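You operate a simulated robot arm through the tools that you are given. There is no shell and no other tool. Be economical: measure what you need, move in short steps, check, and stop when the job is done.

You are at the controls of a simulated robot arm. One attempt, no reset.

Task
Kit the white tray with the standoff and board that the sign names.
Fine: the standoffs are in the purple drawer; shut it again; the board lies at the tray's end by the press, the standoff at the other; nothing else goes in. Set down upright: what you pick out.

It is judged by the outcome, as a careful person would: the job done as asked, and still so three seconds after it is handed in. It fails if anything else is knocked over, pushed out of place, dropped, spilled or broken.

Robot
A 7-joint arm with a two-finger parallel gripper, fixed in place. Base frame: the origin is at the foot of the arm, x ahead of it, y to its left, z up; the work surface is at about z = 808. Units: mm, degrees, N and s.
With the tool pointing down near the work surface it reaches from about 340 to 740 mm from the base axis. Its first joint turns from -115.0 to 115.0 degrees. Payload 3.91 kg.
The TCP is the grasp point between the finger pads, 30 mm short of the fingertips. In the tool frame z runs along the fingers and y along their closing line. The gripper opens to 110 mm. The fingers are 20 mm wide and 10 mm thick; the gripper's body (48 by 112 mm) begins 55 mm behind the TCP.
Orientation is that of the tool frame in the base frame, as [roll, pitch, yaw] about the fixed x, y, z axes, in that order (R = Rz(yaw) Ry(pitch) Rx(roll)). With the fingers straight down and closing along the base's y, the tool's x points along the base's -x, its y along +y and its z along -z.

Tools
- The arm moves only by the tool move_arm. Its argument "motion" is a list of rows, each a list of 3 entries, a list of its own where there are three numbers: the shift along the tool's x, y, z in mm, then the turn, a rotation vector about the tool's x, y, z in degrees, then the finger opening in mm, from 0 to 110. In form: [[[x, y, z], [rx, ry, rz], jaw], ...]. A call has 1 to 8 rows; each row is the pose to reach, as a shift and turn from the pose commanded when the call began, along the tool's axes at that moment. Each row takes 0.2 s and may step no farther than 50 mm and 8.6 degrees from the row before; otherwise, or with a gripper value out of range, the whole call is refused. Where a pose cannot be reached the arm comes as near as it can. A force on the tool above 60 N (or 10 N above the force at the start of the call, whichever is more), or a blocked arm, ends the call early, and 0.2 s more pass. Each finger travels about 108 mm/s and halts on what it meets, pressing with about 34 N; the grip force reading is that of the motor and also rises with nothing between the fingers. The clock runs only during rows and for 0.2 s after the last one: add rows that repeat a pose to give the fingers time. The reply holds the time, the measured pose of the TCP, the force on the tool along the base axes, the opening and the grip force, in the units named above and with some noise, with the torque about the TCP (base axes, N m) and any sound that the robot's microphone picked up, and new pictures: "views" is both (left out), scene, wrist or none.
- Cameras (640 x 400 px; columns grow to the right, rows downward): "scene" is fixed at [400.5, 499, 1363.3]; the picture's right is [-0.98, -0.20, 0.00], its down [-0.12, 0.58, -0.81] and it looks along [0.16, -0.79, -0.59] (base axes); focal length 319 px, centre (320, 200). "wrist" rides on the gripper at [72, 17, -103] in the tool frame; the picture's right is [-0.23, 0.97, 0.00], its down [-0.76, -0.18, -0.62] and it looks along [-0.61, -0.14, 0.78] (tool axes); focal length 222 px, centre (320, 200). There is no depth. A picture from a camera that has moved, and an enlarged one, comes with that camera's place and axes in the base frame and with its lens.
- move_column(by): slides the trunk up (or, below 0, down) by that many mm; the arm rides with it, the base frame stays. It gives what a move gives, with no picture.
- inspect(camera, box): a new picture of the part [left, top, right, bottom] of that camera's present view, enlarged. No time passes.
- finish_job(): hands the job in; it is judged then, once.

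Work in short steps. Places have to be worked out from the pictures, the camera data and where the tool is seen: move nearer, look again, correct. Check each grasp and each placing, and mend what went wrong. You have 120 turns and 200 pictures in all, those below and enlarged ones among them. Open the gripper and draw the arm clear of the work before you hand the job in, unless the task says otherwise; then end with one line.

The tools are called as a command line: name --argument value ..., lists and objects as JSON in quotes. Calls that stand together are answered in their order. move_arm: Moves the arm, as the interface text tells. Its arguments: {"type":"object","properties":{"motion":{"type":"array"},"views":{"type":"string","enum":["both","scene","wrist","none"]}},"required":["motion"]} The other tools are called the same way: move_column (by) slides the trunk up or down; inspect (camera, box) takes an enlarged picture of a part of a camera's view; finish_job () hands the job in.

At the start:

```text
time_s: 0.0
eef_pos: [652.2, 24.5, 1065.6]
tool_rot: [180.0, 0.0, 179.9]
contact_force: [0.8, 1.1, -0.5]
torque: [-0.02, -0.02, -0.04]
grip_width: 110.1
grip_force: 0.1
trunk travel left (down, up): [-750.0, 240.0]
```

scene: 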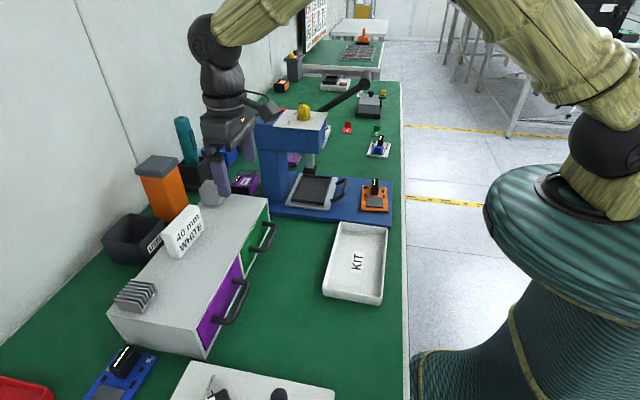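
wrist: 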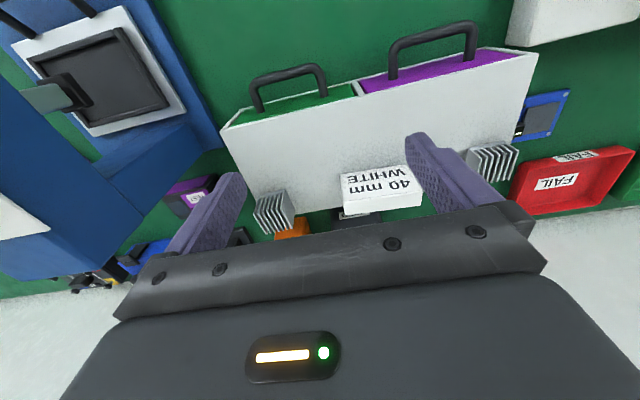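

The sign reads "40 mm WHITE". I'll enlarge the scene to find the boards, the tray and the drawers.

inspect --camera "scene" --box '[240, 60, 420, 220]'

inspect --camera "scene" --box '[80, 150, 400, 400]'

```text
2.50 times, centred on (330, 140) of scene
camera zoom: at [400.5, 499.0, 1363.3], right [-0.98, -0.2, 0.0], down [-0.12, 0.58, -0.81], along [0.16, -0.79, -0.59], focal length 797 px, centre (295, 350)
```

zoom: 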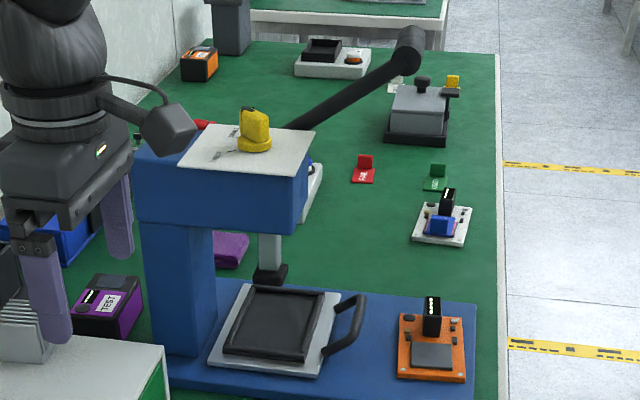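

```text
1.60 times, centred on (240, 275) of scene
camera zoom: at [400.5, 499.0, 1363.3], right [-0.98, -0.2, 0.0], down [-0.12, 0.58, -0.81], along [0.16, -0.79, -0.59], focal length 510 px, centre (448, 80)
```

zoom: 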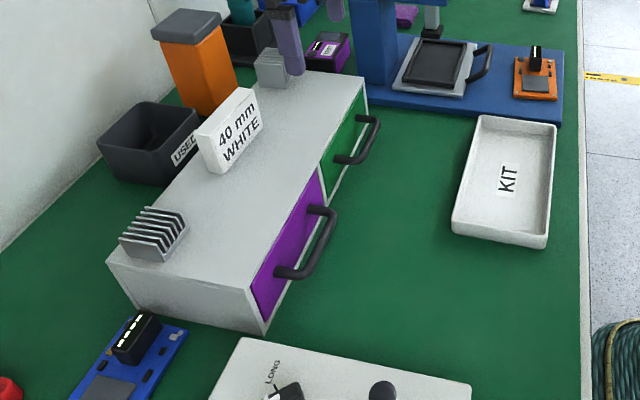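

I'll zoom further on the white board candidates and the coloured cards by the press.

inspect --camera "scene" --box '[315, 110, 395, 160]'

inspect --camera "wrist" --box '[220, 0, 560, 212]'

```text
8.00 times, centred on (355, 135) of scene
camera zoom: at [400.5, 499.0, 1363.3], right [-0.98, -0.2, 0.0], down [-0.12, 0.58, -0.81], along [0.16, -0.79, -0.59], focal length 2549 px, centre (40, 720)
```

zoom: 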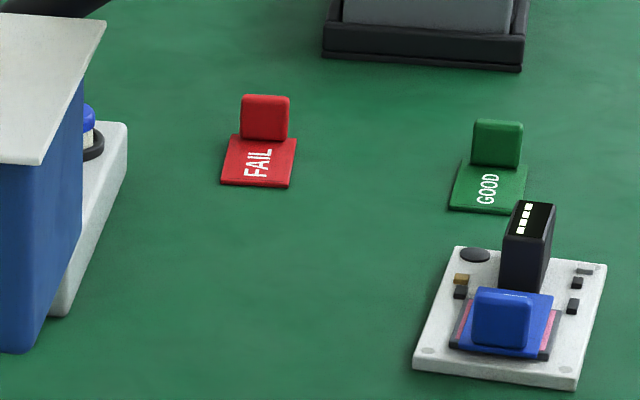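

```text
1.88 times, centred on (390, 106) of wrist
camera zoom: at [580.2, 40.9, 1170.7], right [0.23, 0.97, 0.0], down [0.76, -0.18, 0.62], along [0.61, -0.14, -0.78], focal length 418 px, centre (188, 377)
```

zoom: 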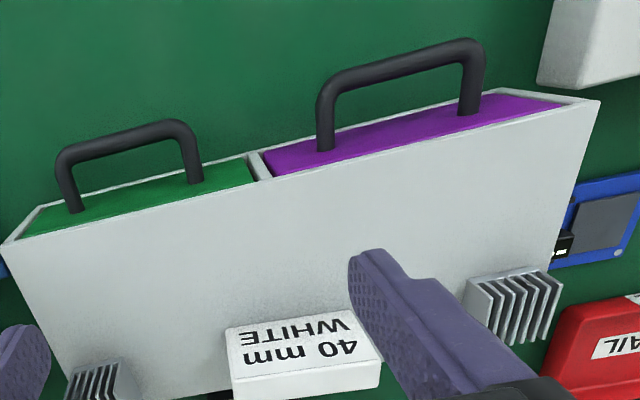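

The white board at about (400,-586) carries a blue tabbed piece on top, so I need a closer look. I'll swing the wrist camera that way, keeping at small x to clear the press lever.

move_arm --motion '[[[40, -10, -10], [0, 0, 8.5], 60], [[80, -25, -20], [0, 0, 17], 60], [[120, -45, -30], [0, 0, 25.5], 60], [[155, -65, -40], [0, 0, 34], 60], [[190, -90, -50], [0, 0, 42.5], 60], [[225, -115, -60], [0, 0, 51], 60], [[255, -140, -65], [0, 0, 59.5], 60], [[280, -165, -70], [0, 0, 68], 60]]'

```text
time_s: 1.8
eef_pos: [368.6, -139.6, 1136.6]
tool_rot: [180.0, 0.0, 111.8]
contact_force: [-0.6, 0.4, -0.1]
torque: [-0.01, 0.02, 0.02]
grip_width: 60.0
grip_force: 0.1
trunk travel left (down, up): [-750.0, 240.0]
camera wrist: at [358.7, -66.7, 1240.6], right [0.99, 0.15, 0.0], down [0.12, -0.77, 0.62], along [0.09, -0.62, -0.78], focal length 222 px, centre (320, 200)
```

scene: 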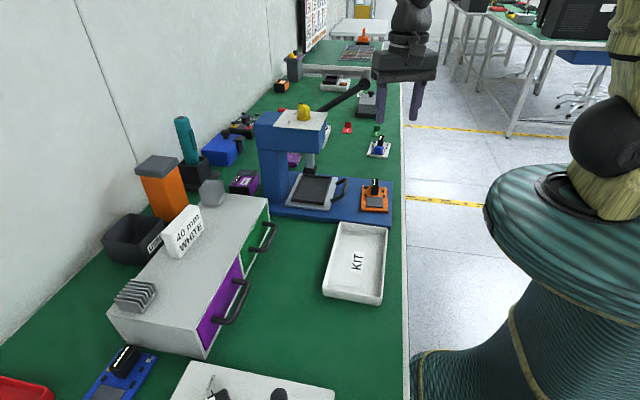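
wrist: 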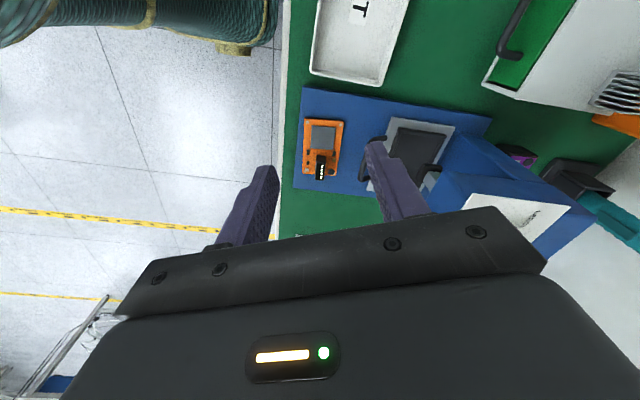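

The tilted camera only sees ground close to the gripper, so I'll go further out toward -y. I'll pull x in first to stay away from the lever knob.

move_arm --motion '[[[-11.9, -45.7, 0], [0, 0, 4], 60], [[-42.7, -81.7, 0], [0, 0, 8], 60], [[-87.2, -99.5, 0], [0, 0, 12], 60], [[-130.8, -116.9, 0], [0, 0, 16], 60], [[-174.4, -134.3, 0], [0, 0, 20], 60], [[-218, -151.7, 0], [0, 0, 22], 60]]'

```text
time_s: 3.2
eef_pos: [311.4, -399.6, 1136.3]
tool_rot: [-180.0, -0.1, 89.8]
contact_force: [-0.4, -1.1, -0.3]
torque: [0.02, 0.03, -0.05]
grip_width: 60.2
grip_force: 0.0
trunk travel left (down, up): [-750.0, 240.0]
camera wrist: at [329.2, -328.2, 1240.3], right [0.97, -0.23, 0.0], down [-0.18, -0.76, 0.62], along [-0.14, -0.61, -0.78], focal length 222 px, centre (320, 200)
```

scene: 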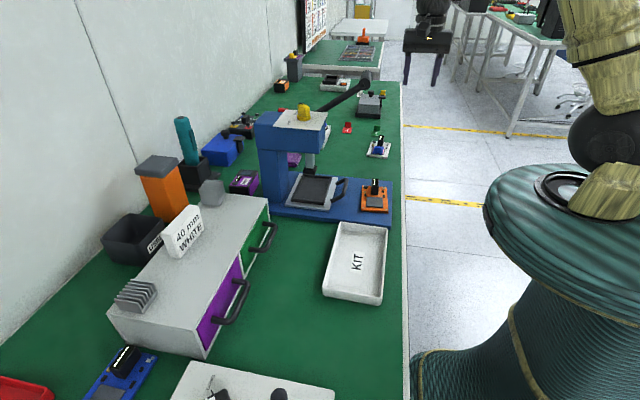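
wrist: 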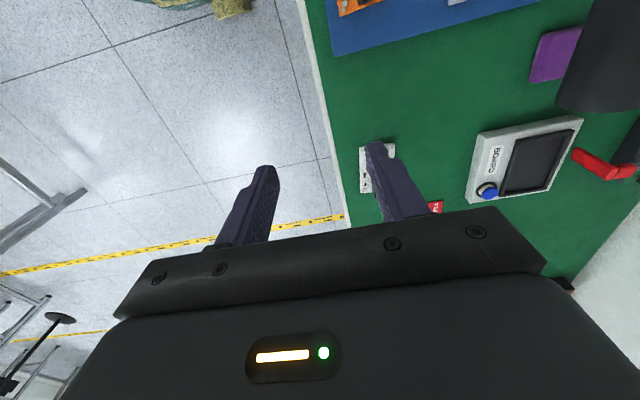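

The board is right behind the finger. I'll shift slightly further out and open the fingers so it shows between them.

move_arm --motion '[[[-45, 0, 0], [0, 0, 0], 100], [[-85, 15, 20], [0, 0, 0], 110], [[-105, 55, 40], [0, 0, 0], 110]]' --views "wrist"

```text
time_s: 4.0
eef_pos: [367.1, -503.3, 1097.4]
tool_rot: [-179.9, 0.0, 89.9]
contact_force: [0.4, 0.1, 0.0]
torque: [0.0, 0.03, 0.01]
grip_width: 109.9
grip_force: 0.1
trunk travel left (down, up): [-750.0, 240.0]
camera wrist: at [384.0, -431.6, 1201.4], right [0.97, -0.23, 0.0], down [-0.18, -0.76, 0.62], along [-0.14, -0.61, -0.78], focal length 222 px, centre (320, 200)
```

wrist: 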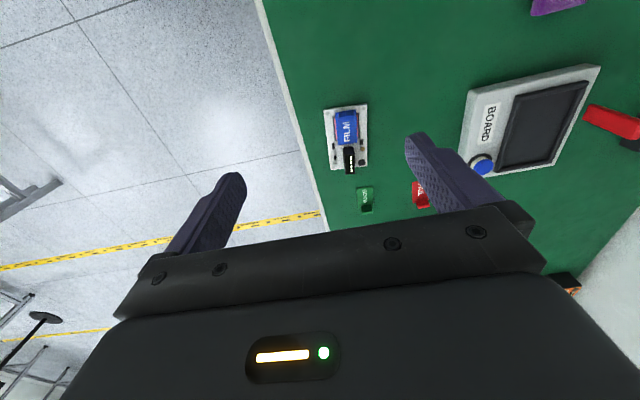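

inspect --camera "wrist" --box '[310, 90, 390, 140]'

inspect --camera "wrist" --box '[310, 90, 438, 220]'

inspect --camera "scene" --box '[355, 130, 403, 160]'

```text
8.00 times, centred on (350, 115) of wrist
camera zoom: at [384.0, -431.6, 1201.4], right [0.97, -0.23, 0.0], down [-0.18, -0.76, 0.62], along [-0.14, -0.61, -0.78], focal length 1777 px, centre (80, 880)
```

zoom: 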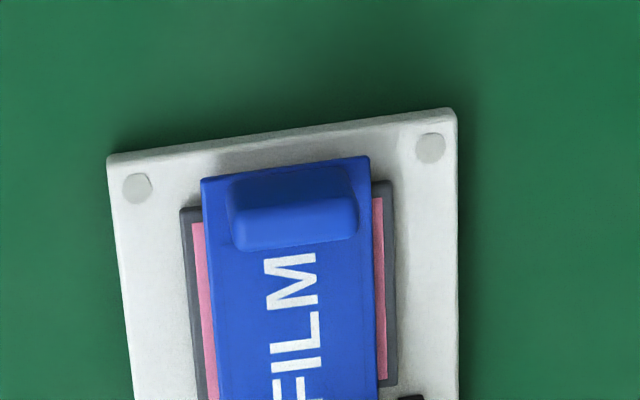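

```text
3.08 times, centred on (374, 155) of wrist
camera zoom: at [384.0, -431.6, 1201.4], right [0.97, -0.23, 0.0], down [-0.18, -0.76, 0.62], along [-0.14, -0.61, -0.78], focal length 684 px, centre (154, 338)
```

zoom: 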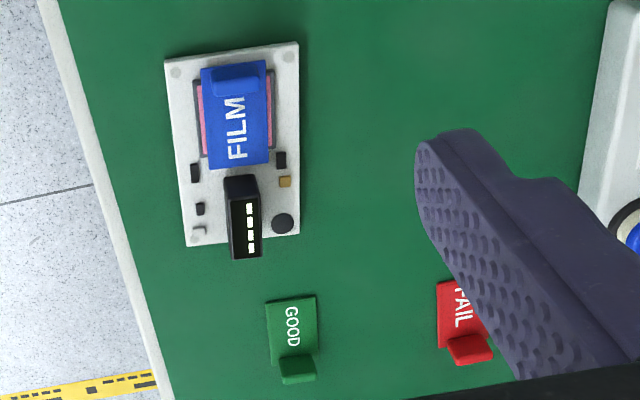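

```text
13.33 times, centred on (379, 145) of scene
camera zoom: at [400.5, 499.0, 1363.3], right [-0.98, -0.2, 0.0], down [-0.12, 0.58, -0.81], along [0.16, -0.79, -0.59], focal length 4249 px, centre (-467, 933)
```

zoom: 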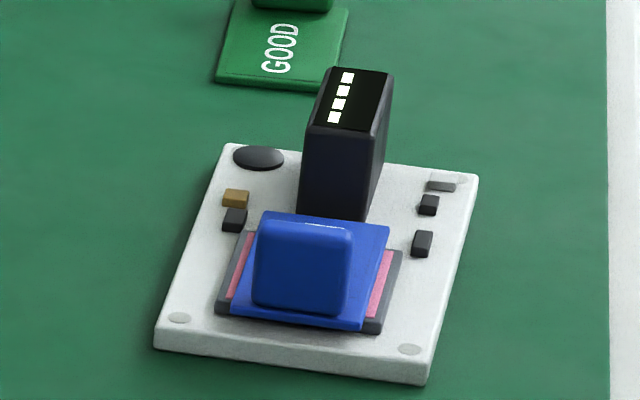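

The named white board is about 70×119 mm at roughly (394,-607), with a tall black block of about 19×38 mm near (393,-640). The FILM tab is a protective cover that belongs with the board, so I'll leave it on. I'll move closer to refine the grasp on the block.

move_arm --motion '[[[-20, 5, 37], [0, 0, 0], 90], [[-40, 10, 74], [0, 0, 0], 70], [[-60, 13, 111], [0, 0, 0], 60], [[-77, 13, 147], [0, 0, 0], 60], [[-77, 13, 147], [0, 0, 0], 60]]'

```text
time_s: 5.2
eef_pos: [380.9, -581.6, 949.8]
tool_rot: [-179.9, 0.0, 89.8]
contact_force: [0.0, -0.1, -0.3]
torque: [0.0, 0.01, -0.01]
grip_width: 60.0
grip_force: 0.1
trunk travel left (down, up): [-750.0, 240.0]
camera wrist: at [398.1, -509.6, 1053.6], right [0.97, -0.23, 0.0], down [-0.18, -0.76, 0.62], along [-0.14, -0.61, -0.78], focal length 222 px, centre (320, 200)
```

scene: 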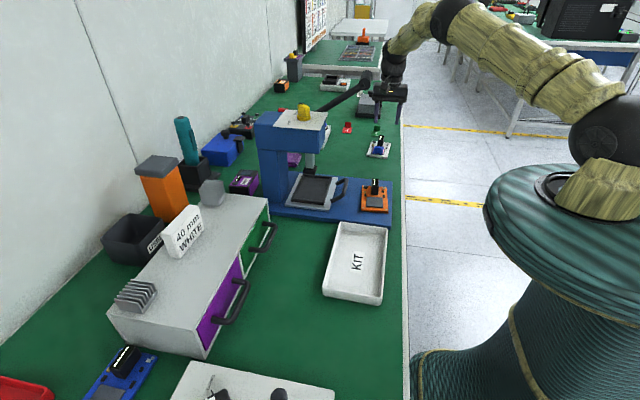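
wrist: 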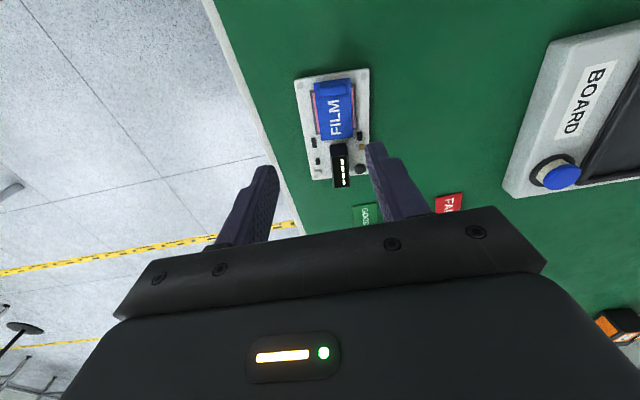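

inspect --camera "wrist" --box '[280, 60, 400, 200]'

```text
2.86 times, centred on (340, 130) of wrist
camera zoom: at [398.1, -509.6, 1053.6], right [0.97, -0.23, 0.0], down [-0.18, -0.76, 0.62], along [-0.14, -0.61, -0.78], focal length 635 px, centre (263, 400)
```

zoom: 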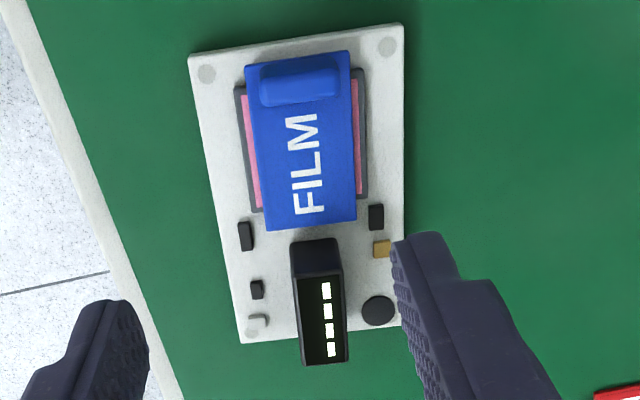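

Estimates agree: the block is centred at about (392,-639) with its top at z≈847, and the board is turned about -5.7°. I'll align over it with a 40 mm opening and descend partway.

move_arm --motion '[[[-25, 6, 0], [0, 0, 3], 40], [[-51, 11.6, 0], [0, 0, 5.7], 40], [[-51, 11.6, 35], [0, 0, 5.7], 40], [[-51, 11.6, 55], [0, 0, 5.7], 40], [[-51, 11.6, 55], [0, 0, 5.7], 40]]' --views "wrist"

inspect --camera "scene" --box '[340, 70, 440, 170]'

```text
time_s: 6.4
eef_pos: [383.2, -621.5, 894.2]
tool_rot: [180.0, -0.1, 84.2]
contact_force: [0.7, 0.3, 0.1]
torque: [-0.01, 0.01, 0.01]
grip_width: 40.3
grip_force: 0.2
out of reach, approached as far as the arm can: row 2, 3, 4, 5
trunk travel left (down, up): [-750.0, 240.0]
camera wrist: at [409.6, -551.9, 998.3], right [0.95, -0.32, 0.0], down [-0.25, -0.74, 0.62], along [-0.2, -0.59, -0.78], focal length 222 px, centre (320, 200)
```

wrist: 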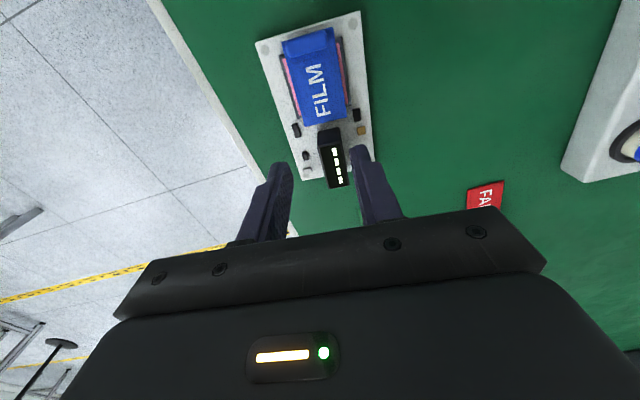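

```text
4.00 times, centred on (390, 120) of scene
camera zoom: at [400.5, 499.0, 1363.3], right [-0.98, -0.2, 0.0], down [-0.12, 0.58, -0.81], along [0.16, -0.79, -0.59], focal length 1275 px, centre (40, 520)
```

zoom: 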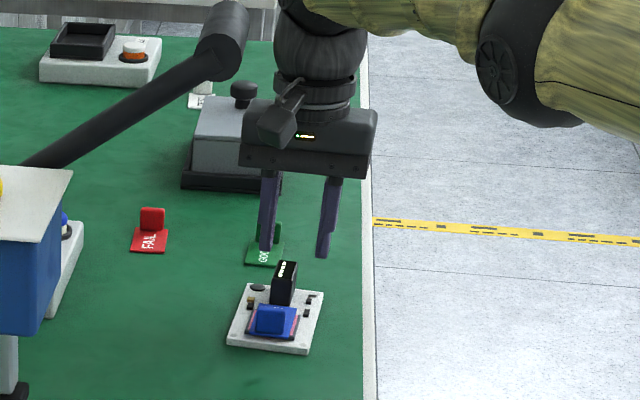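

The straight-down reach ends at a radius of about 730, some 12 mm short. I'll tilt the fingers about 6° outward around the closing line, which keeps the pads flat on the block, and first back off a little to see where the command stands.

move_arm --motion '[[[30, 0, 0], [0, -3, 0], 40], [[30, 0, 0], [0, -6, 0], 40], [[30, 0, 0], [0, -6, 0], 40]]' --views "none"

```text
time_s: 7.2
eef_pos: [388.8, -594.3, 896.0]
tool_rot: [180.0, 6.0, 84.3]
contact_force: [0.2, 0.3, 0.2]
torque: [0.02, -0.01, -0.02]
grip_width: 40.2
grip_force: 0.2
trunk travel left (down, up): [-750.0, 240.0]
```

Tilted fine. I'll move over the block at z≈880 and check reach and alignment.

move_arm --motion '[[[-16, 4, 2], [0, 0, 0], 40], [[-32.3, 7.4, 10], [0, 0, 0], 40], [[-32.3, 7.4, 19.5], [0, 0, 0], 40], [[-32.3, 7.4, 19.5], [0, 0, 0], 40]]' --views "wrist"

inspect --camera "wrist" --box '[240, 80, 420, 240]'

inspect --camera "scene" --box '[350, 100, 410, 170]'

```text
time_s: 8.2
eef_pos: [392.6, -627.5, 879.8]
tool_rot: [-180.0, 6.0, 84.1]
contact_force: [-0.3, -0.2, -0.3]
torque: [0.0, 0.0, -0.01]
grip_width: 39.8
grip_force: 0.1
trunk travel left (down, up): [-750.0, 240.0]
camera wrist: at [418.5, -547.1, 975.8], right [0.95, -0.32, 0.02], down [-0.25, -0.67, 0.7], along [-0.21, -0.67, -0.71], focal length 222 px, centre (320, 200)
```

wrist: 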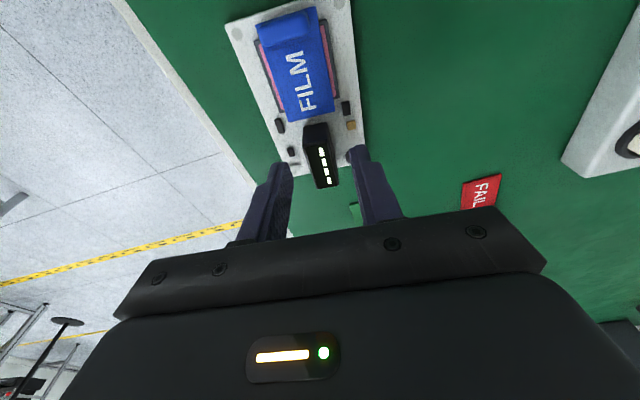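

```text
2.50 times, centred on (330, 160) of wrist
camera zoom: at [418.5, -547.1, 975.8], right [0.95, -0.32, 0.02], down [-0.25, -0.67, 0.7], along [-0.21, -0.67, -0.71], focal length 555 px, centre (295, 300)
```

zoom: 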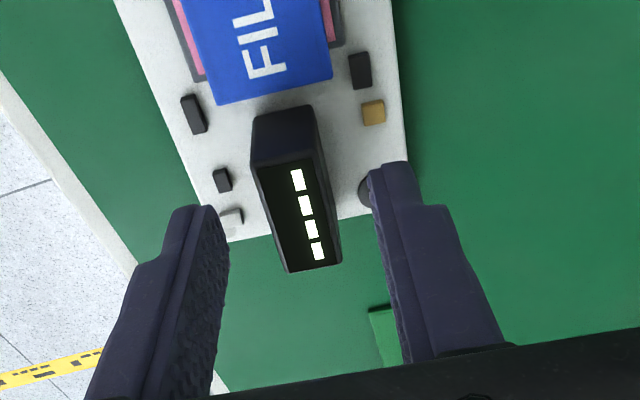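

```text
5.71 times, centred on (380, 135) of scene
camera zoom: at [400.5, 499.0, 1363.3], right [-0.98, -0.2, 0.0], down [-0.12, 0.58, -0.81], along [0.16, -0.79, -0.59], focal length 1821 px, centre (-23, 571)
```

zoom: 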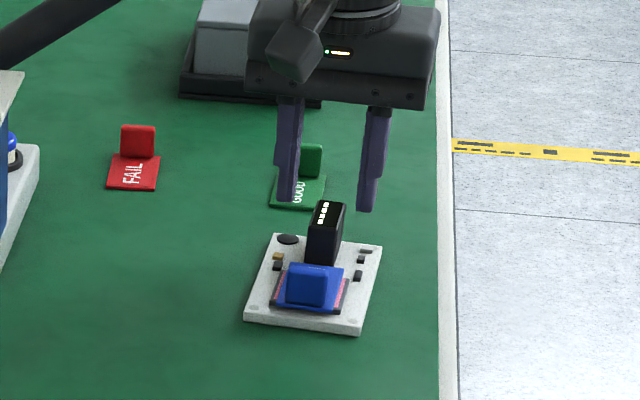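

The block sits between the fingers, centred at (392.5,-639). I'll descend to z≈857 and close gently.

move_arm --motion '[[[-1, 0.5, 12], [0, 0, 0], 40], [[-1.5, 0.9, 23.3], [0, 0, 0], 40], [[-1.5, 0.9, 23.3], [0, 0, 0], 40]]' --views "wrist"

inspect --camera "scene" --box '[350, 110, 410, 170]'

```text
time_s: 9.0
eef_pos: [393.9, -630.8, 856.1]
tool_rot: [180.0, 5.9, 84.2]
contact_force: [0.2, -0.3, 0.3]
torque: [0.01, 0.01, -0.01]
grip_width: 39.7
grip_force: 0.2
trunk travel left (down, up): [-750.0, 240.0]
camera wrist: at [420.0, -550.8, 953.0], right [0.95, -0.32, 0.02], down [-0.25, -0.67, 0.7], along [-0.21, -0.67, -0.71], focal length 222 px, centre (320, 200)
```

wrist: 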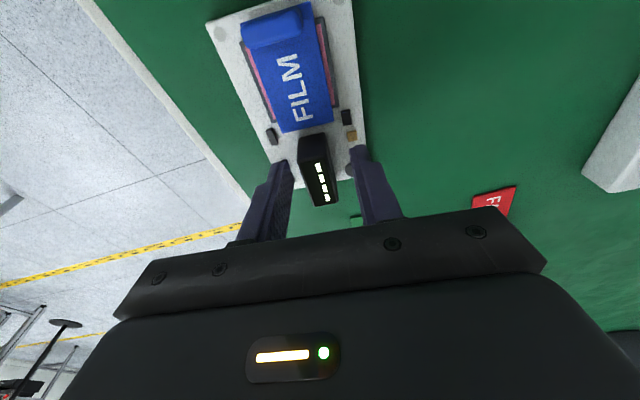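

```text
6.67 times, centred on (380, 140) of scene
camera zoom: at [400.5, 499.0, 1363.3], right [-0.98, -0.2, 0.0], down [-0.12, 0.58, -0.81], along [0.16, -0.79, -0.59], focal length 2124 px, centre (-80, 600)
```

zoom: 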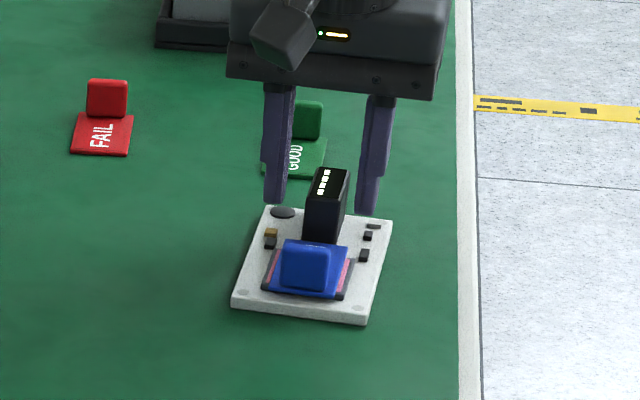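

The fingers straddle the block. I'll close on it, giving the fingers time, then lift 5 mm.

move_arm --motion '[[[0, 0, 0], [0, 0, 0], 30], [[0, 0, 0], [0, 0, 0], 22], [[0, 0, 0], [0, 0, 0], 15], [[0, 0, 0], [0, 0, 0], 12], [[0, 0, 0], [0, 0, 0], 12]]' --views "wrist"

```text
time_s: 10.2
eef_pos: [393.7, -630.3, 858.0]
tool_rot: [-180.0, 6.0, 84.2]
contact_force: [-0.6, -0.3, -0.3]
torque: [-0.03, 0.05, 0.04]
grip_width: 19.3
grip_force: 33.7
trunk travel left (down, up): [-750.0, 240.0]
camera wrist: at [420.0, -550.8, 953.0], right [0.95, -0.32, 0.02], down [-0.25, -0.67, 0.7], along [-0.21, -0.67, -0.71], focal length 222 px, centre (320, 200)
```

wrist: 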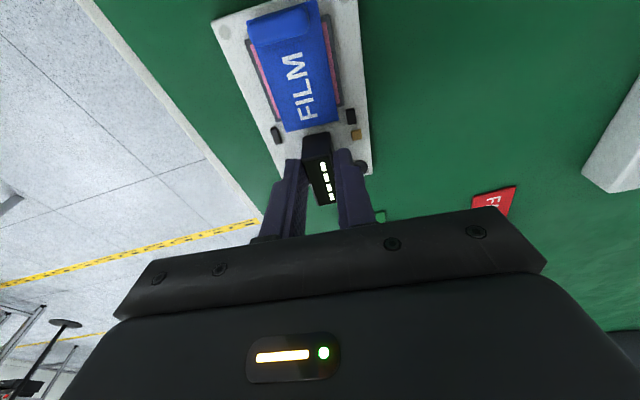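

It's gripped at 19.3 mm. I'll lift slowly and vertically by 40 mm.

move_arm --motion '[[[-0.5, 0, -5], [0, 0, 0], 12], [[-1.5, 0, -14.9], [0, 0, 0], 12], [[-2.6, 0, -24.9], [0, 0, 0], 12], [[-4.2, 0, -39.8], [0, 0, 0], 12]]'

inspect --camera "scene" --box '[350, 100, 410, 160]'

```text
time_s: 11.2
eef_pos: [392.5, -631.5, 896.1]
tool_rot: [-180.0, 6.0, 84.3]
contact_force: [-0.1, 0.3, -1.0]
torque: [0.0, -0.03, 0.0]
grip_width: 19.2
grip_force: 34.8
trunk travel left (down, up): [-750.0, 240.0]
camera wrist: at [419.7, -550.5, 992.0], right [0.95, -0.32, 0.02], down [-0.25, -0.67, 0.7], along [-0.21, -0.67, -0.71], focal length 222 px, centre (320, 200)
```

scene: 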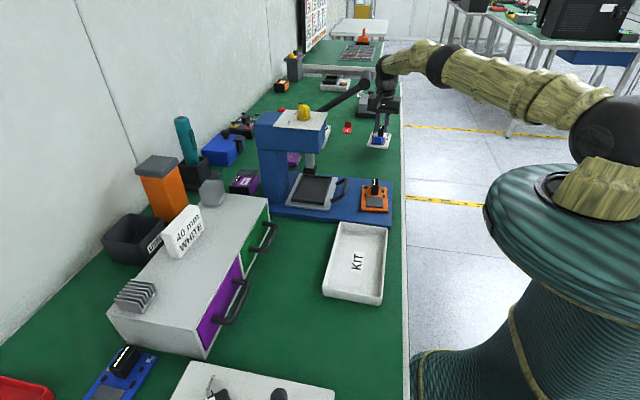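
wrist: 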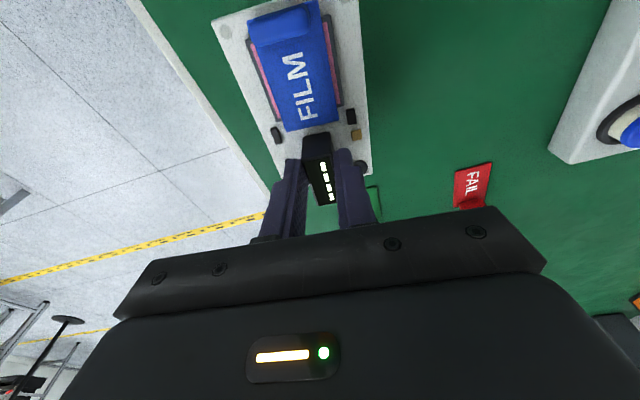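

```text
6.67 times, centred on (380, 130) of scene
camera zoom: at [400.5, 499.0, 1363.3], right [-0.98, -0.2, 0.0], down [-0.12, 0.58, -0.81], along [0.16, -0.79, -0.59], focal length 2124 px, centre (-80, 667)
```

zoom: 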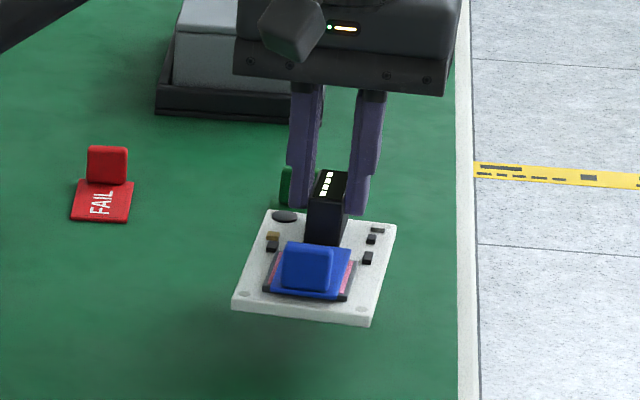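

The board is held level with the film in place. I'll carry it back toward the tray smoothly, at small x to pass the lever and the orange board.

move_arm --motion '[[[3.4, -0.5, -15.4], [0, 0, 0], 12], [[10.4, -9.5, -36.3], [0, 0, 0], 12], [[27.4, -23.4, -53.1], [0, 0, 0], 12], [[54.7, -39.3, -66.2], [0, 0, 0], 12], [[85.7, -54.6, -74.3], [0, 0, 0], 12], [[118.4, -67.9, -77.7], [0, 0, 0], 12], [[152.3, -78.4, -81.4], [0, 0, 0], 12], [[186.8, -83.9, -84.9], [0, 0, 0], 12]]' --views "scene"

```text
time_s: 13.0
eef_pos: [331.1, -430.4, 964.1]
tool_rot: [180.0, 6.1, 84.3]
contact_force: [0.8, 0.4, -1.2]
torque: [-0.03, 0.0, 0.02]
grip_width: 19.2
grip_force: 34.4
trunk travel left (down, up): [-750.0, 240.0]
```

scene: 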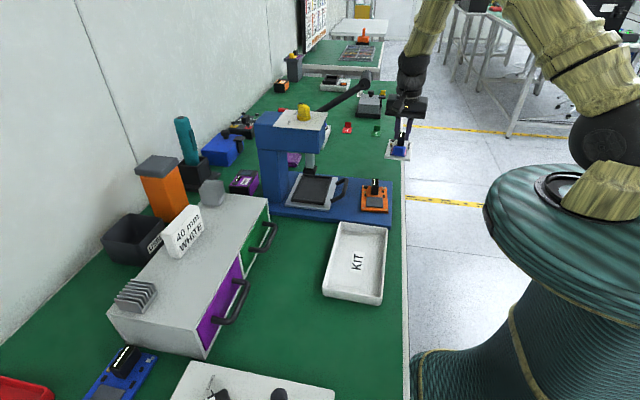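

Good. I'll continue along to y≈-150, turning the board square with the tray.

move_arm --motion '[[[34.8, -1.8, -3.7], [0, 0, 0], 12], [[69.6, -3.5, -7.3], [-0.1, 0, -1], 12], [[104.4, -5.3, -11], [-0.2, 0, -2], 12], [[139.2, -7, -14.6], [-0.3, 0, -3], 12], [[174, -8.8, -18.3], [-0.4, 0, -4], 12], [[208.8, -10.6, -22], [-0.5, 0, -5], 12], [[243.6, -12.3, -25.6], [-0.6, 0, -5.67], 12], [[270, -12.3, -28.4], [-0.6, 0, -5.67], 12]]'

```text
time_s: 14.8
eef_pos: [343.5, -158.3, 963.0]
tool_rot: [179.9, 6.2, 90.0]
contact_force: [0.1, 0.5, -1.7]
torque: [-0.03, 0.0, -0.01]
grip_width: 19.3
grip_force: 33.8
trunk travel left (down, up): [-750.0, 240.0]
camera wrist: at [362.2, -75.5, 1057.6], right [0.97, -0.23, 0.02], down [-0.18, -0.69, 0.7], along [-0.14, -0.69, -0.71], focal length 222 px, centre (320, 200)
```

scene: 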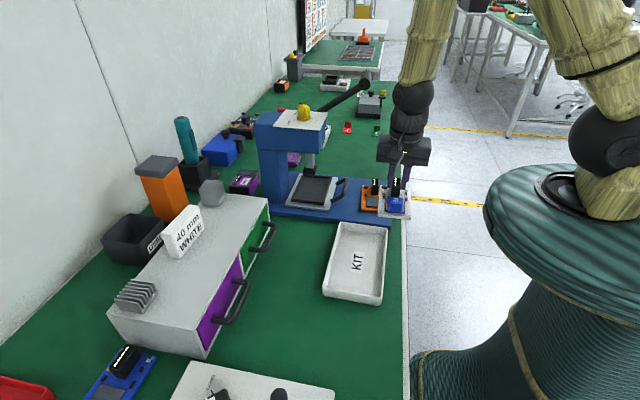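
wrist: 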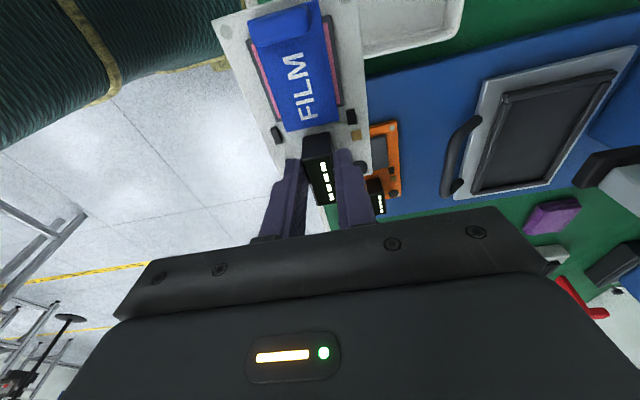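

inspect --camera "scene" --box '[310, 205, 410, 315]'

inspect --camera "wrist" --box '[340, 0, 500, 100]'

```text
3.64 times, centred on (360, 260) of scene
camera zoom: at [400.5, 499.0, 1363.3], right [-0.98, -0.2, 0.0], down [-0.12, 0.58, -0.81], along [0.16, -0.79, -0.59], focal length 1159 px, centre (174, -18)
```

zoom: 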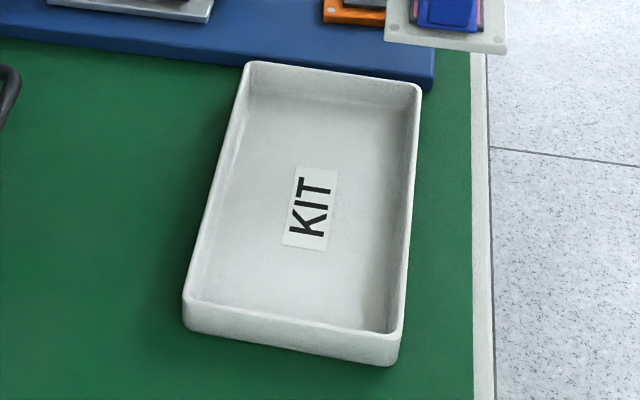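

```text
4.00 times, centred on (420, 50) of wrist
camera zoom: at [362.2, -75.5, 1057.6], right [0.97, -0.23, 0.02], down [-0.18, -0.69, 0.7], along [-0.14, -0.69, -0.71], focal length 888 px, centre (-80, 800)
```

zoom: 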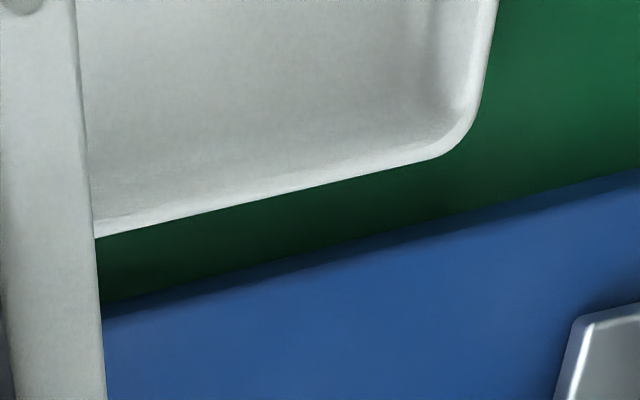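

Tray estimate: x 353–476, y -136 to 84, rim z≈826–836. The board centre sits at about TCP+(−1,+24). I'll move above the press end of the tray at TCP (415,-84,925).

move_arm --motion '[[[19, 18, 0], [0, 0, 0], 12], [[39, 36, 0], [0, 0, 0], 12], [[58, 54, 8], [0, 0, 0], 12], [[77.6, 71.5, 20], [0, 0, 0], 12], [[77.6, 71.5, 29.9], [0, 0, 0], 12]]'

inspect --camera "scene" --box '[310, 190, 410, 310]'

```text
time_s: 16.0
eef_pos: [418.4, -83.7, 926.3]
tool_rot: [180.0, 5.9, 89.9]
contact_force: [0.2, -0.4, -1.0]
torque: [0.0, -0.03, -0.02]
grip_width: 19.0
grip_force: 33.4
trunk travel left (down, up): [-750.0, 240.0]
camera wrist: at [435.3, -2.3, 1021.3], right [0.97, -0.23, 0.02], down [-0.18, -0.69, 0.7], along [-0.14, -0.69, -0.71], focal length 222 px, centre (320, 200)
```

scene: 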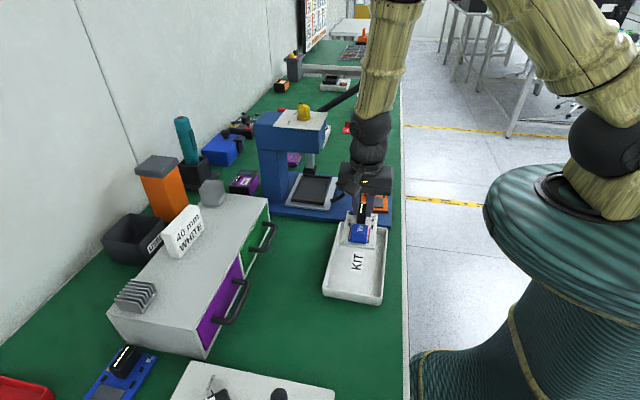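
wrist: 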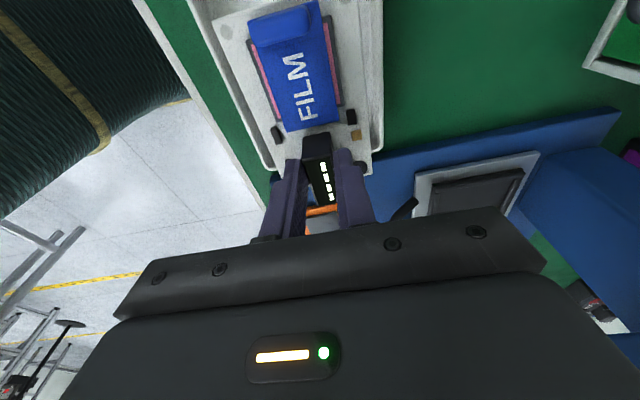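

```text
3.33 times, centred on (360, 250) of scene
camera zoom: at [400.5, 499.0, 1363.3], right [-0.98, -0.2, 0.0], down [-0.12, 0.58, -0.81], along [0.16, -0.79, -0.59], focal length 1062 px, centre (187, 33)
```

zoom: 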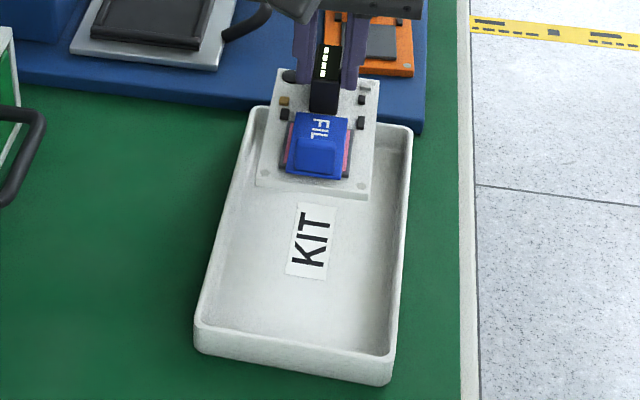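

Aligned; I'll nudge x by -3 and lower to just above the tray floor.

move_arm --motion '[[[1.5, -3, 15], [0, 0, 0], 12], [[3.2, -3, 30], [0, 0, 0], 12], [[5.2, -3, 49], [0, 0, 0], 12], [[5.2, -3, 49], [0, 0, 0], 12]]'

inspect --camera "scene" --box '[310, 190, 410, 310]'

inspect --camera "wrist" --box '[180, 0, 420, 240]'

```text
time_s: 17.0
eef_pos: [415.3, -84.0, 875.9]
tool_rot: [-179.9, 6.1, 90.0]
contact_force: [-0.2, 0.7, -1.0]
torque: [0.0, 0.02, -0.02]
grip_width: 19.2
grip_force: 34.4
trunk travel left (down, up): [-750.0, 240.0]
camera wrist: at [433.0, -1.2, 970.5], right [0.97, -0.23, 0.02], down [-0.18, -0.69, 0.7], along [-0.14, -0.69, -0.71], focal length 222 px, centre (320, 200)
```

scene: 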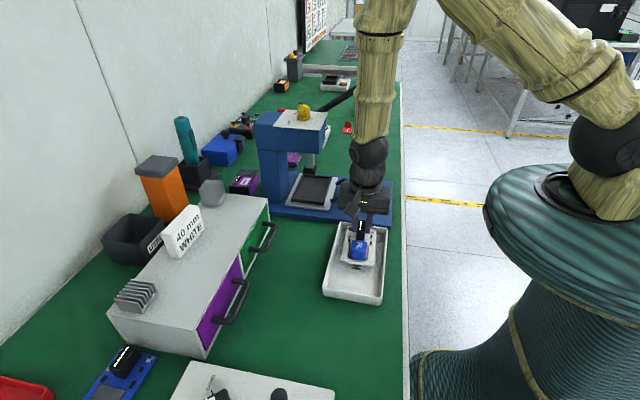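
wrist: 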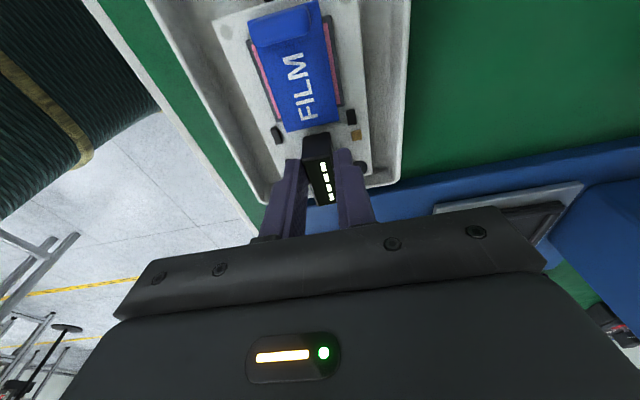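

```text
3.33 times, centred on (360, 250) of scene
camera zoom: at [400.5, 499.0, 1363.3], right [-0.98, -0.2, 0.0], down [-0.12, 0.58, -0.81], along [0.16, -0.79, -0.59], focal length 1062 px, centre (187, 33)
```

zoom: 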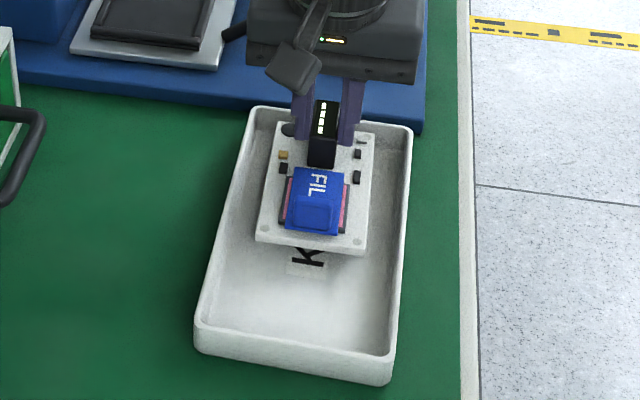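

```text
1.67 times, centred on (300, 120) of wrist
camera zoom: at [433.0, -1.2, 970.5], right [0.97, -0.23, 0.02], down [-0.18, -0.69, 0.7], along [-0.14, -0.69, -0.71], focal length 370 px, centre (353, 333)
```

zoom: 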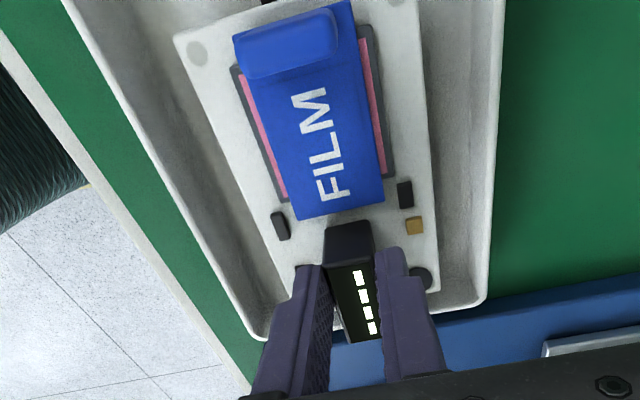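

There's clearance on all sides. I'll lower slowly to about z 864 and watch the force.

move_arm --motion '[[[0.4, 0, 4], [0, 0, 0], 12], [[0.8, 0, 8], [0, 0, 0], 12], [[1.2, 0, 11], [0, 0, 0], 12], [[1.2, 0, 11], [0, 0, 0], 12]]' --views "none"

```text
time_s: 18.0
eef_pos: [414.1, -82.9, 863.6]
tool_rot: [180.0, 6.0, 90.0]
contact_force: [-0.7, 1.0, -2.1]
torque: [-0.07, -0.03, 0.04]
grip_width: 19.3
grip_force: 34.4
trunk travel left (down, up): [-750.0, 240.0]
```

move_arm --motion '[[[0.1, 0, 1], [0, 0, 0], 12], [[0.1, 0, 1], [0, 0, 0], 12]]' --views "none"

inspect --camera "scene" --box '[330, 205, 400, 275]'

```text
time_s: 18.6
eef_pos: [414.0, -84.3, 863.4]
tool_rot: [180.0, 6.0, 89.9]
contact_force: [-0.5, 0.1, -1.2]
torque: [-0.01, 0.01, -0.01]
grip_width: 19.2
grip_force: 33.5
trunk travel left (down, up): [-750.0, 240.0]
```

```text
5.71 times, centred on (365, 240) of scene
camera zoom: at [400.5, 499.0, 1363.3], right [-0.98, -0.2, 0.0], down [-0.12, 0.58, -0.81], along [0.16, -0.79, -0.59], focal length 1821 px, centre (63, -29)
```

zoom: 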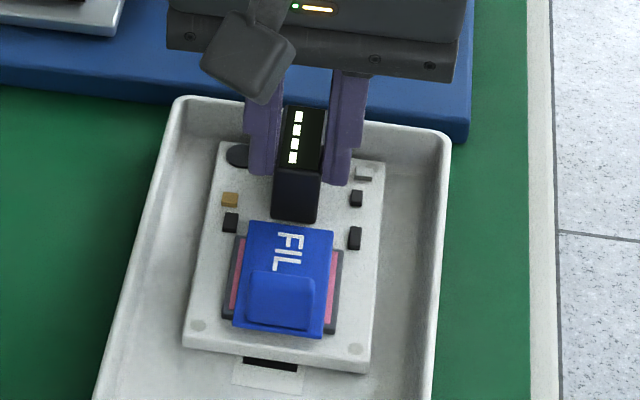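

No contact yet, so I'll continue down in 1 mm steps.

move_arm --motion '[[[0.1, 0, 1], [0, 0, 0], 12], [[0.2, 0, 2], [0, 0, 0], 12], [[0.2, 0, 2], [0, 0, 0], 12]]' --views "none"

```text
time_s: 19.4
eef_pos: [414.1, -83.0, 862.0]
tool_rot: [179.9, 6.0, 90.0]
contact_force: [-0.5, 3.1, 15.4]
torque: [0.39, 0.09, -0.01]
grip_width: 19.1
grip_force: 34.0
trunk travel left (down, up): [-750.0, 240.0]
```

Contact is 15 N upward, so the board is seated. I'll release gently to 40 mm.

move_arm --motion '[[[0, 0, -0.7], [0, 0, 0], 19], [[0, 0, -0.7], [0, 0, 0], 24], [[0, 0, -0.7], [0, 0, 0], 32], [[0, 0, -0.7], [0, 0, 0], 38], [[0, 0, -0.7], [0, 0, 0], 38]]'

inspect --camera "scene" --box '[330, 205, 400, 275]'

```text
time_s: 20.6
eef_pos: [415.0, -83.9, 861.9]
tool_rot: [-180.0, 6.0, 90.0]
contact_force: [0.3, 0.3, 0.6]
torque: [0.03, 0.01, 0.02]
grip_width: 38.0
grip_force: 0.1
trunk travel left (down, up): [-750.0, 240.0]
camera wrist: at [432.0, -1.4, 957.3], right [0.97, -0.23, 0.02], down [-0.18, -0.69, 0.7], along [-0.14, -0.69, -0.71], focal length 222 px, centre (320, 200)
```

scene: 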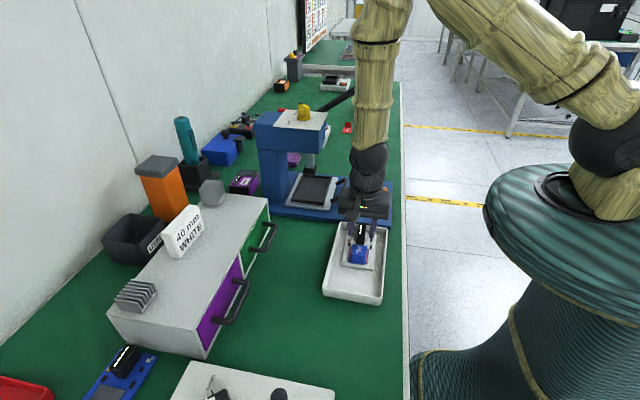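
wrist: 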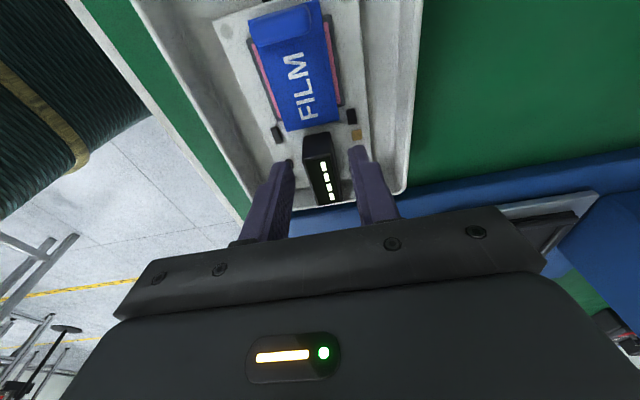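

```text
5.71 times, centred on (365, 240) of scene
camera zoom: at [400.5, 499.0, 1363.3], right [-0.98, -0.2, 0.0], down [-0.12, 0.58, -0.81], along [0.16, -0.79, -0.59], focal length 1821 px, centre (63, -29)
```

zoom: 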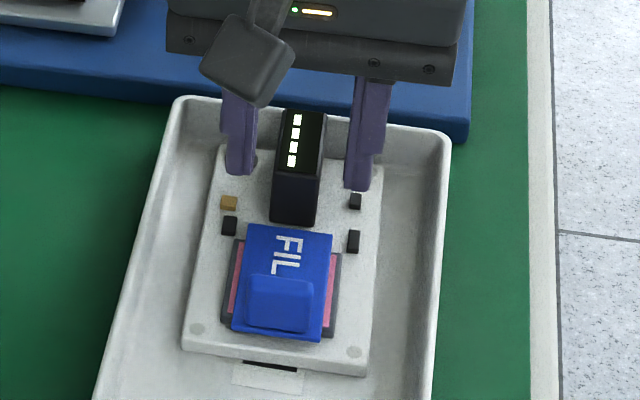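

The board is in place, upright and intact. I'll rise straight up, then remove the tilt.

move_arm --motion '[[[-2, 0, -20], [0, 0, 0], 38], [[-5, 0, -49], [0, 0, 0], 38], [[-10, 0, -95], [0, 0, 0], 38], [[-15, 0, -140], [0, 3, 0], 38], [[-20, 0, -188], [0, 6, 0], 38], [[-20, 0, -188], [0, 6, 0], 60]]' --views "wrist"

```text
time_s: 22.0
eef_pos: [415.0, -83.6, 1048.6]
tool_rot: [-180.0, 0.1, 89.9]
contact_force: [0.5, -0.7, 0.3]
torque: [0.02, 0.06, 0.0]
grip_width: 59.9
grip_force: 0.1
trunk travel left (down, up): [-750.0, 240.0]
camera wrist: at [432.5, -10.5, 1152.3], right [0.97, -0.23, 0.0], down [-0.18, -0.76, 0.62], along [-0.14, -0.61, -0.78], focal length 222 px, centre (320, 200)
```

wrist: 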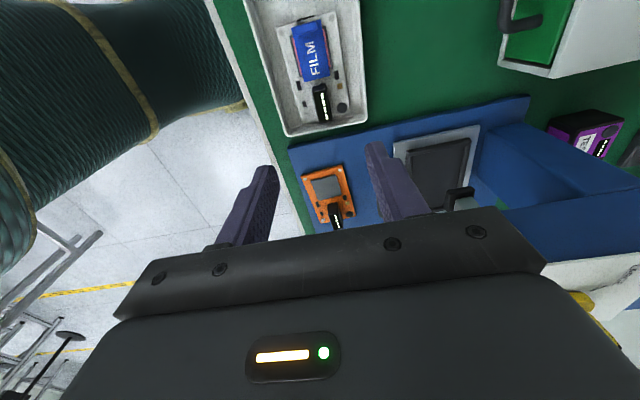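

Next I'll swing to the purple drawer, turning the tool so it closes along x, and look at the handle on the way.

move_arm --motion '[[[25, 8, 0], [0, 0, -8.5], 60], [[55, 16, 0], [0, 0, -17], 60], [[85, 24, 0], [0, 0, -25.5], 60], [[115, 32, 0], [0, 0, -34], 60], [[145, 40, 0], [0, 0, -42.5], 60], [[175, 48, 0], [0, 0, -51], 60], [[205, 56, 0], [0, 0, -59.5], 60], [[235, 64, 0], [0, 0, -68], 60]]' --views "none"

```text
time_s: 23.8
eef_pos: [479.0, 151.8, 1048.9]
tool_rot: [-179.9, 0.1, 158.1]
contact_force: [0.3, 0.1, -0.5]
torque: [-0.02, 0.03, 0.0]
grip_width: 60.1
grip_force: 0.0
trunk travel left (down, up): [-750.0, 240.0]
```

move_arm --motion '[[[0, 0, 0], [0, 0, -8.5], 60], [[0, 0, 0], [0, 0, -17], 60], [[0, 0, 0], [0, 0, -25.5], 60]]' --views "wrist"

```text
time_s: 24.6
eef_pos: [479.6, 150.9, 1050.5]
tool_rot: [180.0, 0.0, -176.3]
contact_force: [-0.1, 0.0, 0.6]
torque: [-0.04, 0.06, 0.01]
grip_width: 59.8
grip_force: 0.0
trunk travel left (down, up): [-750.0, 240.0]
camera wrist: at [406.8, 162.4, 1153.7], right [0.17, 0.99, 0.0], down [0.77, -0.13, 0.62], along [0.61, -0.1, -0.78], focal length 222 px, centre (320, 200)
```

wrist: 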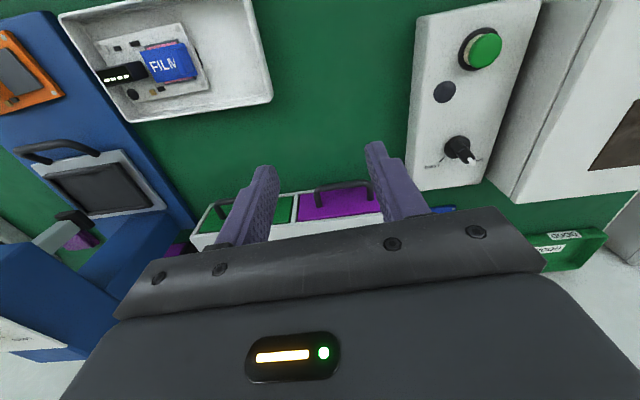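

inspect --camera "wrist" --box '[180, 150, 420, 250]'

inspect --camera "scene" --box '[180, 240, 280, 360]'

```text
2.67 times, centred on (300, 200) of wrist
camera zoom: at [406.8, 162.4, 1153.7], right [0.17, 0.99, 0.0], down [0.77, -0.13, 0.62], along [0.61, -0.1, -0.78], focal length 592 px, centre (373, 200)
```

zoom: 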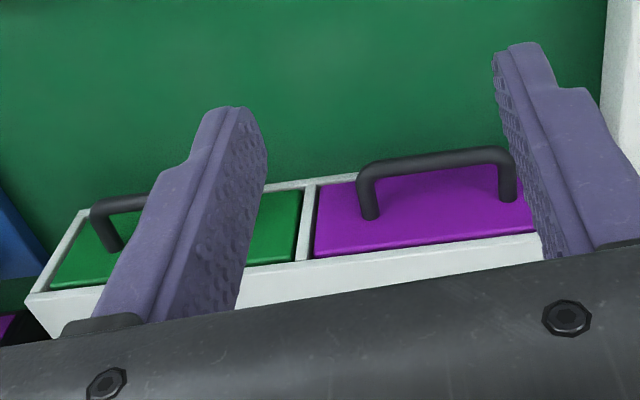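

```text
3.33 times, centred on (230, 300) of scene
camera zoom: at [400.5, 499.0, 1363.3], right [-0.98, -0.2, 0.0], down [-0.12, 0.58, -0.81], along [0.16, -0.79, -0.59], focal length 1062 px, centre (620, -133)
```

zoom: 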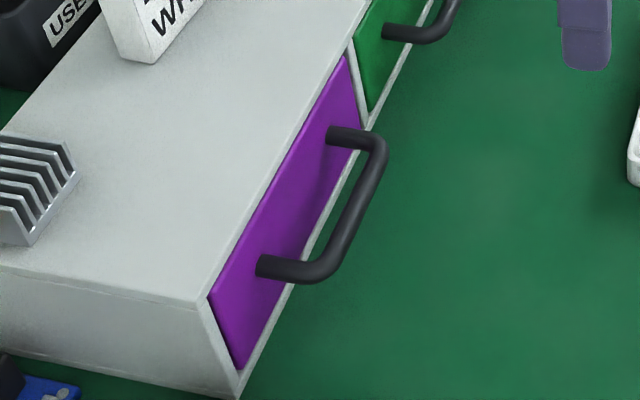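

Triangulating, the handle bar is centred near (622,165,845) and the drawer face is at x≈660, leaving a gap of about 32 mm. I'll turn the tool to close along x and approach above it.

move_arm --motion '[[[-12, 0, 0], [0, 0, -8.5], 60], [[-24, 0, 0], [0, 0, -17], 50], [[-36, 0, 0], [0, 0, -25.5], 40], [[-48, 0, 0], [0, 0, -34], 36], [[-60, 0, 0], [0, 0, -42.5], 36], [[-72, 0, 0], [0, 0, -51], 36], [[-84, 0, 0], [0, 0, -59.5], 36], [[-96, 0, 0], [0, 0, -68], 36]]' --views "none"

```text
time_s: 26.4
eef_pos: [574.1, 156.2, 1051.5]
tool_rot: [179.9, -0.1, -108.4]
contact_force: [-0.4, 0.2, 0.7]
torque: [0.02, 0.0, 0.0]
grip_width: 36.0
grip_force: 0.0
trunk travel left (down, up): [-750.0, 240.0]
```

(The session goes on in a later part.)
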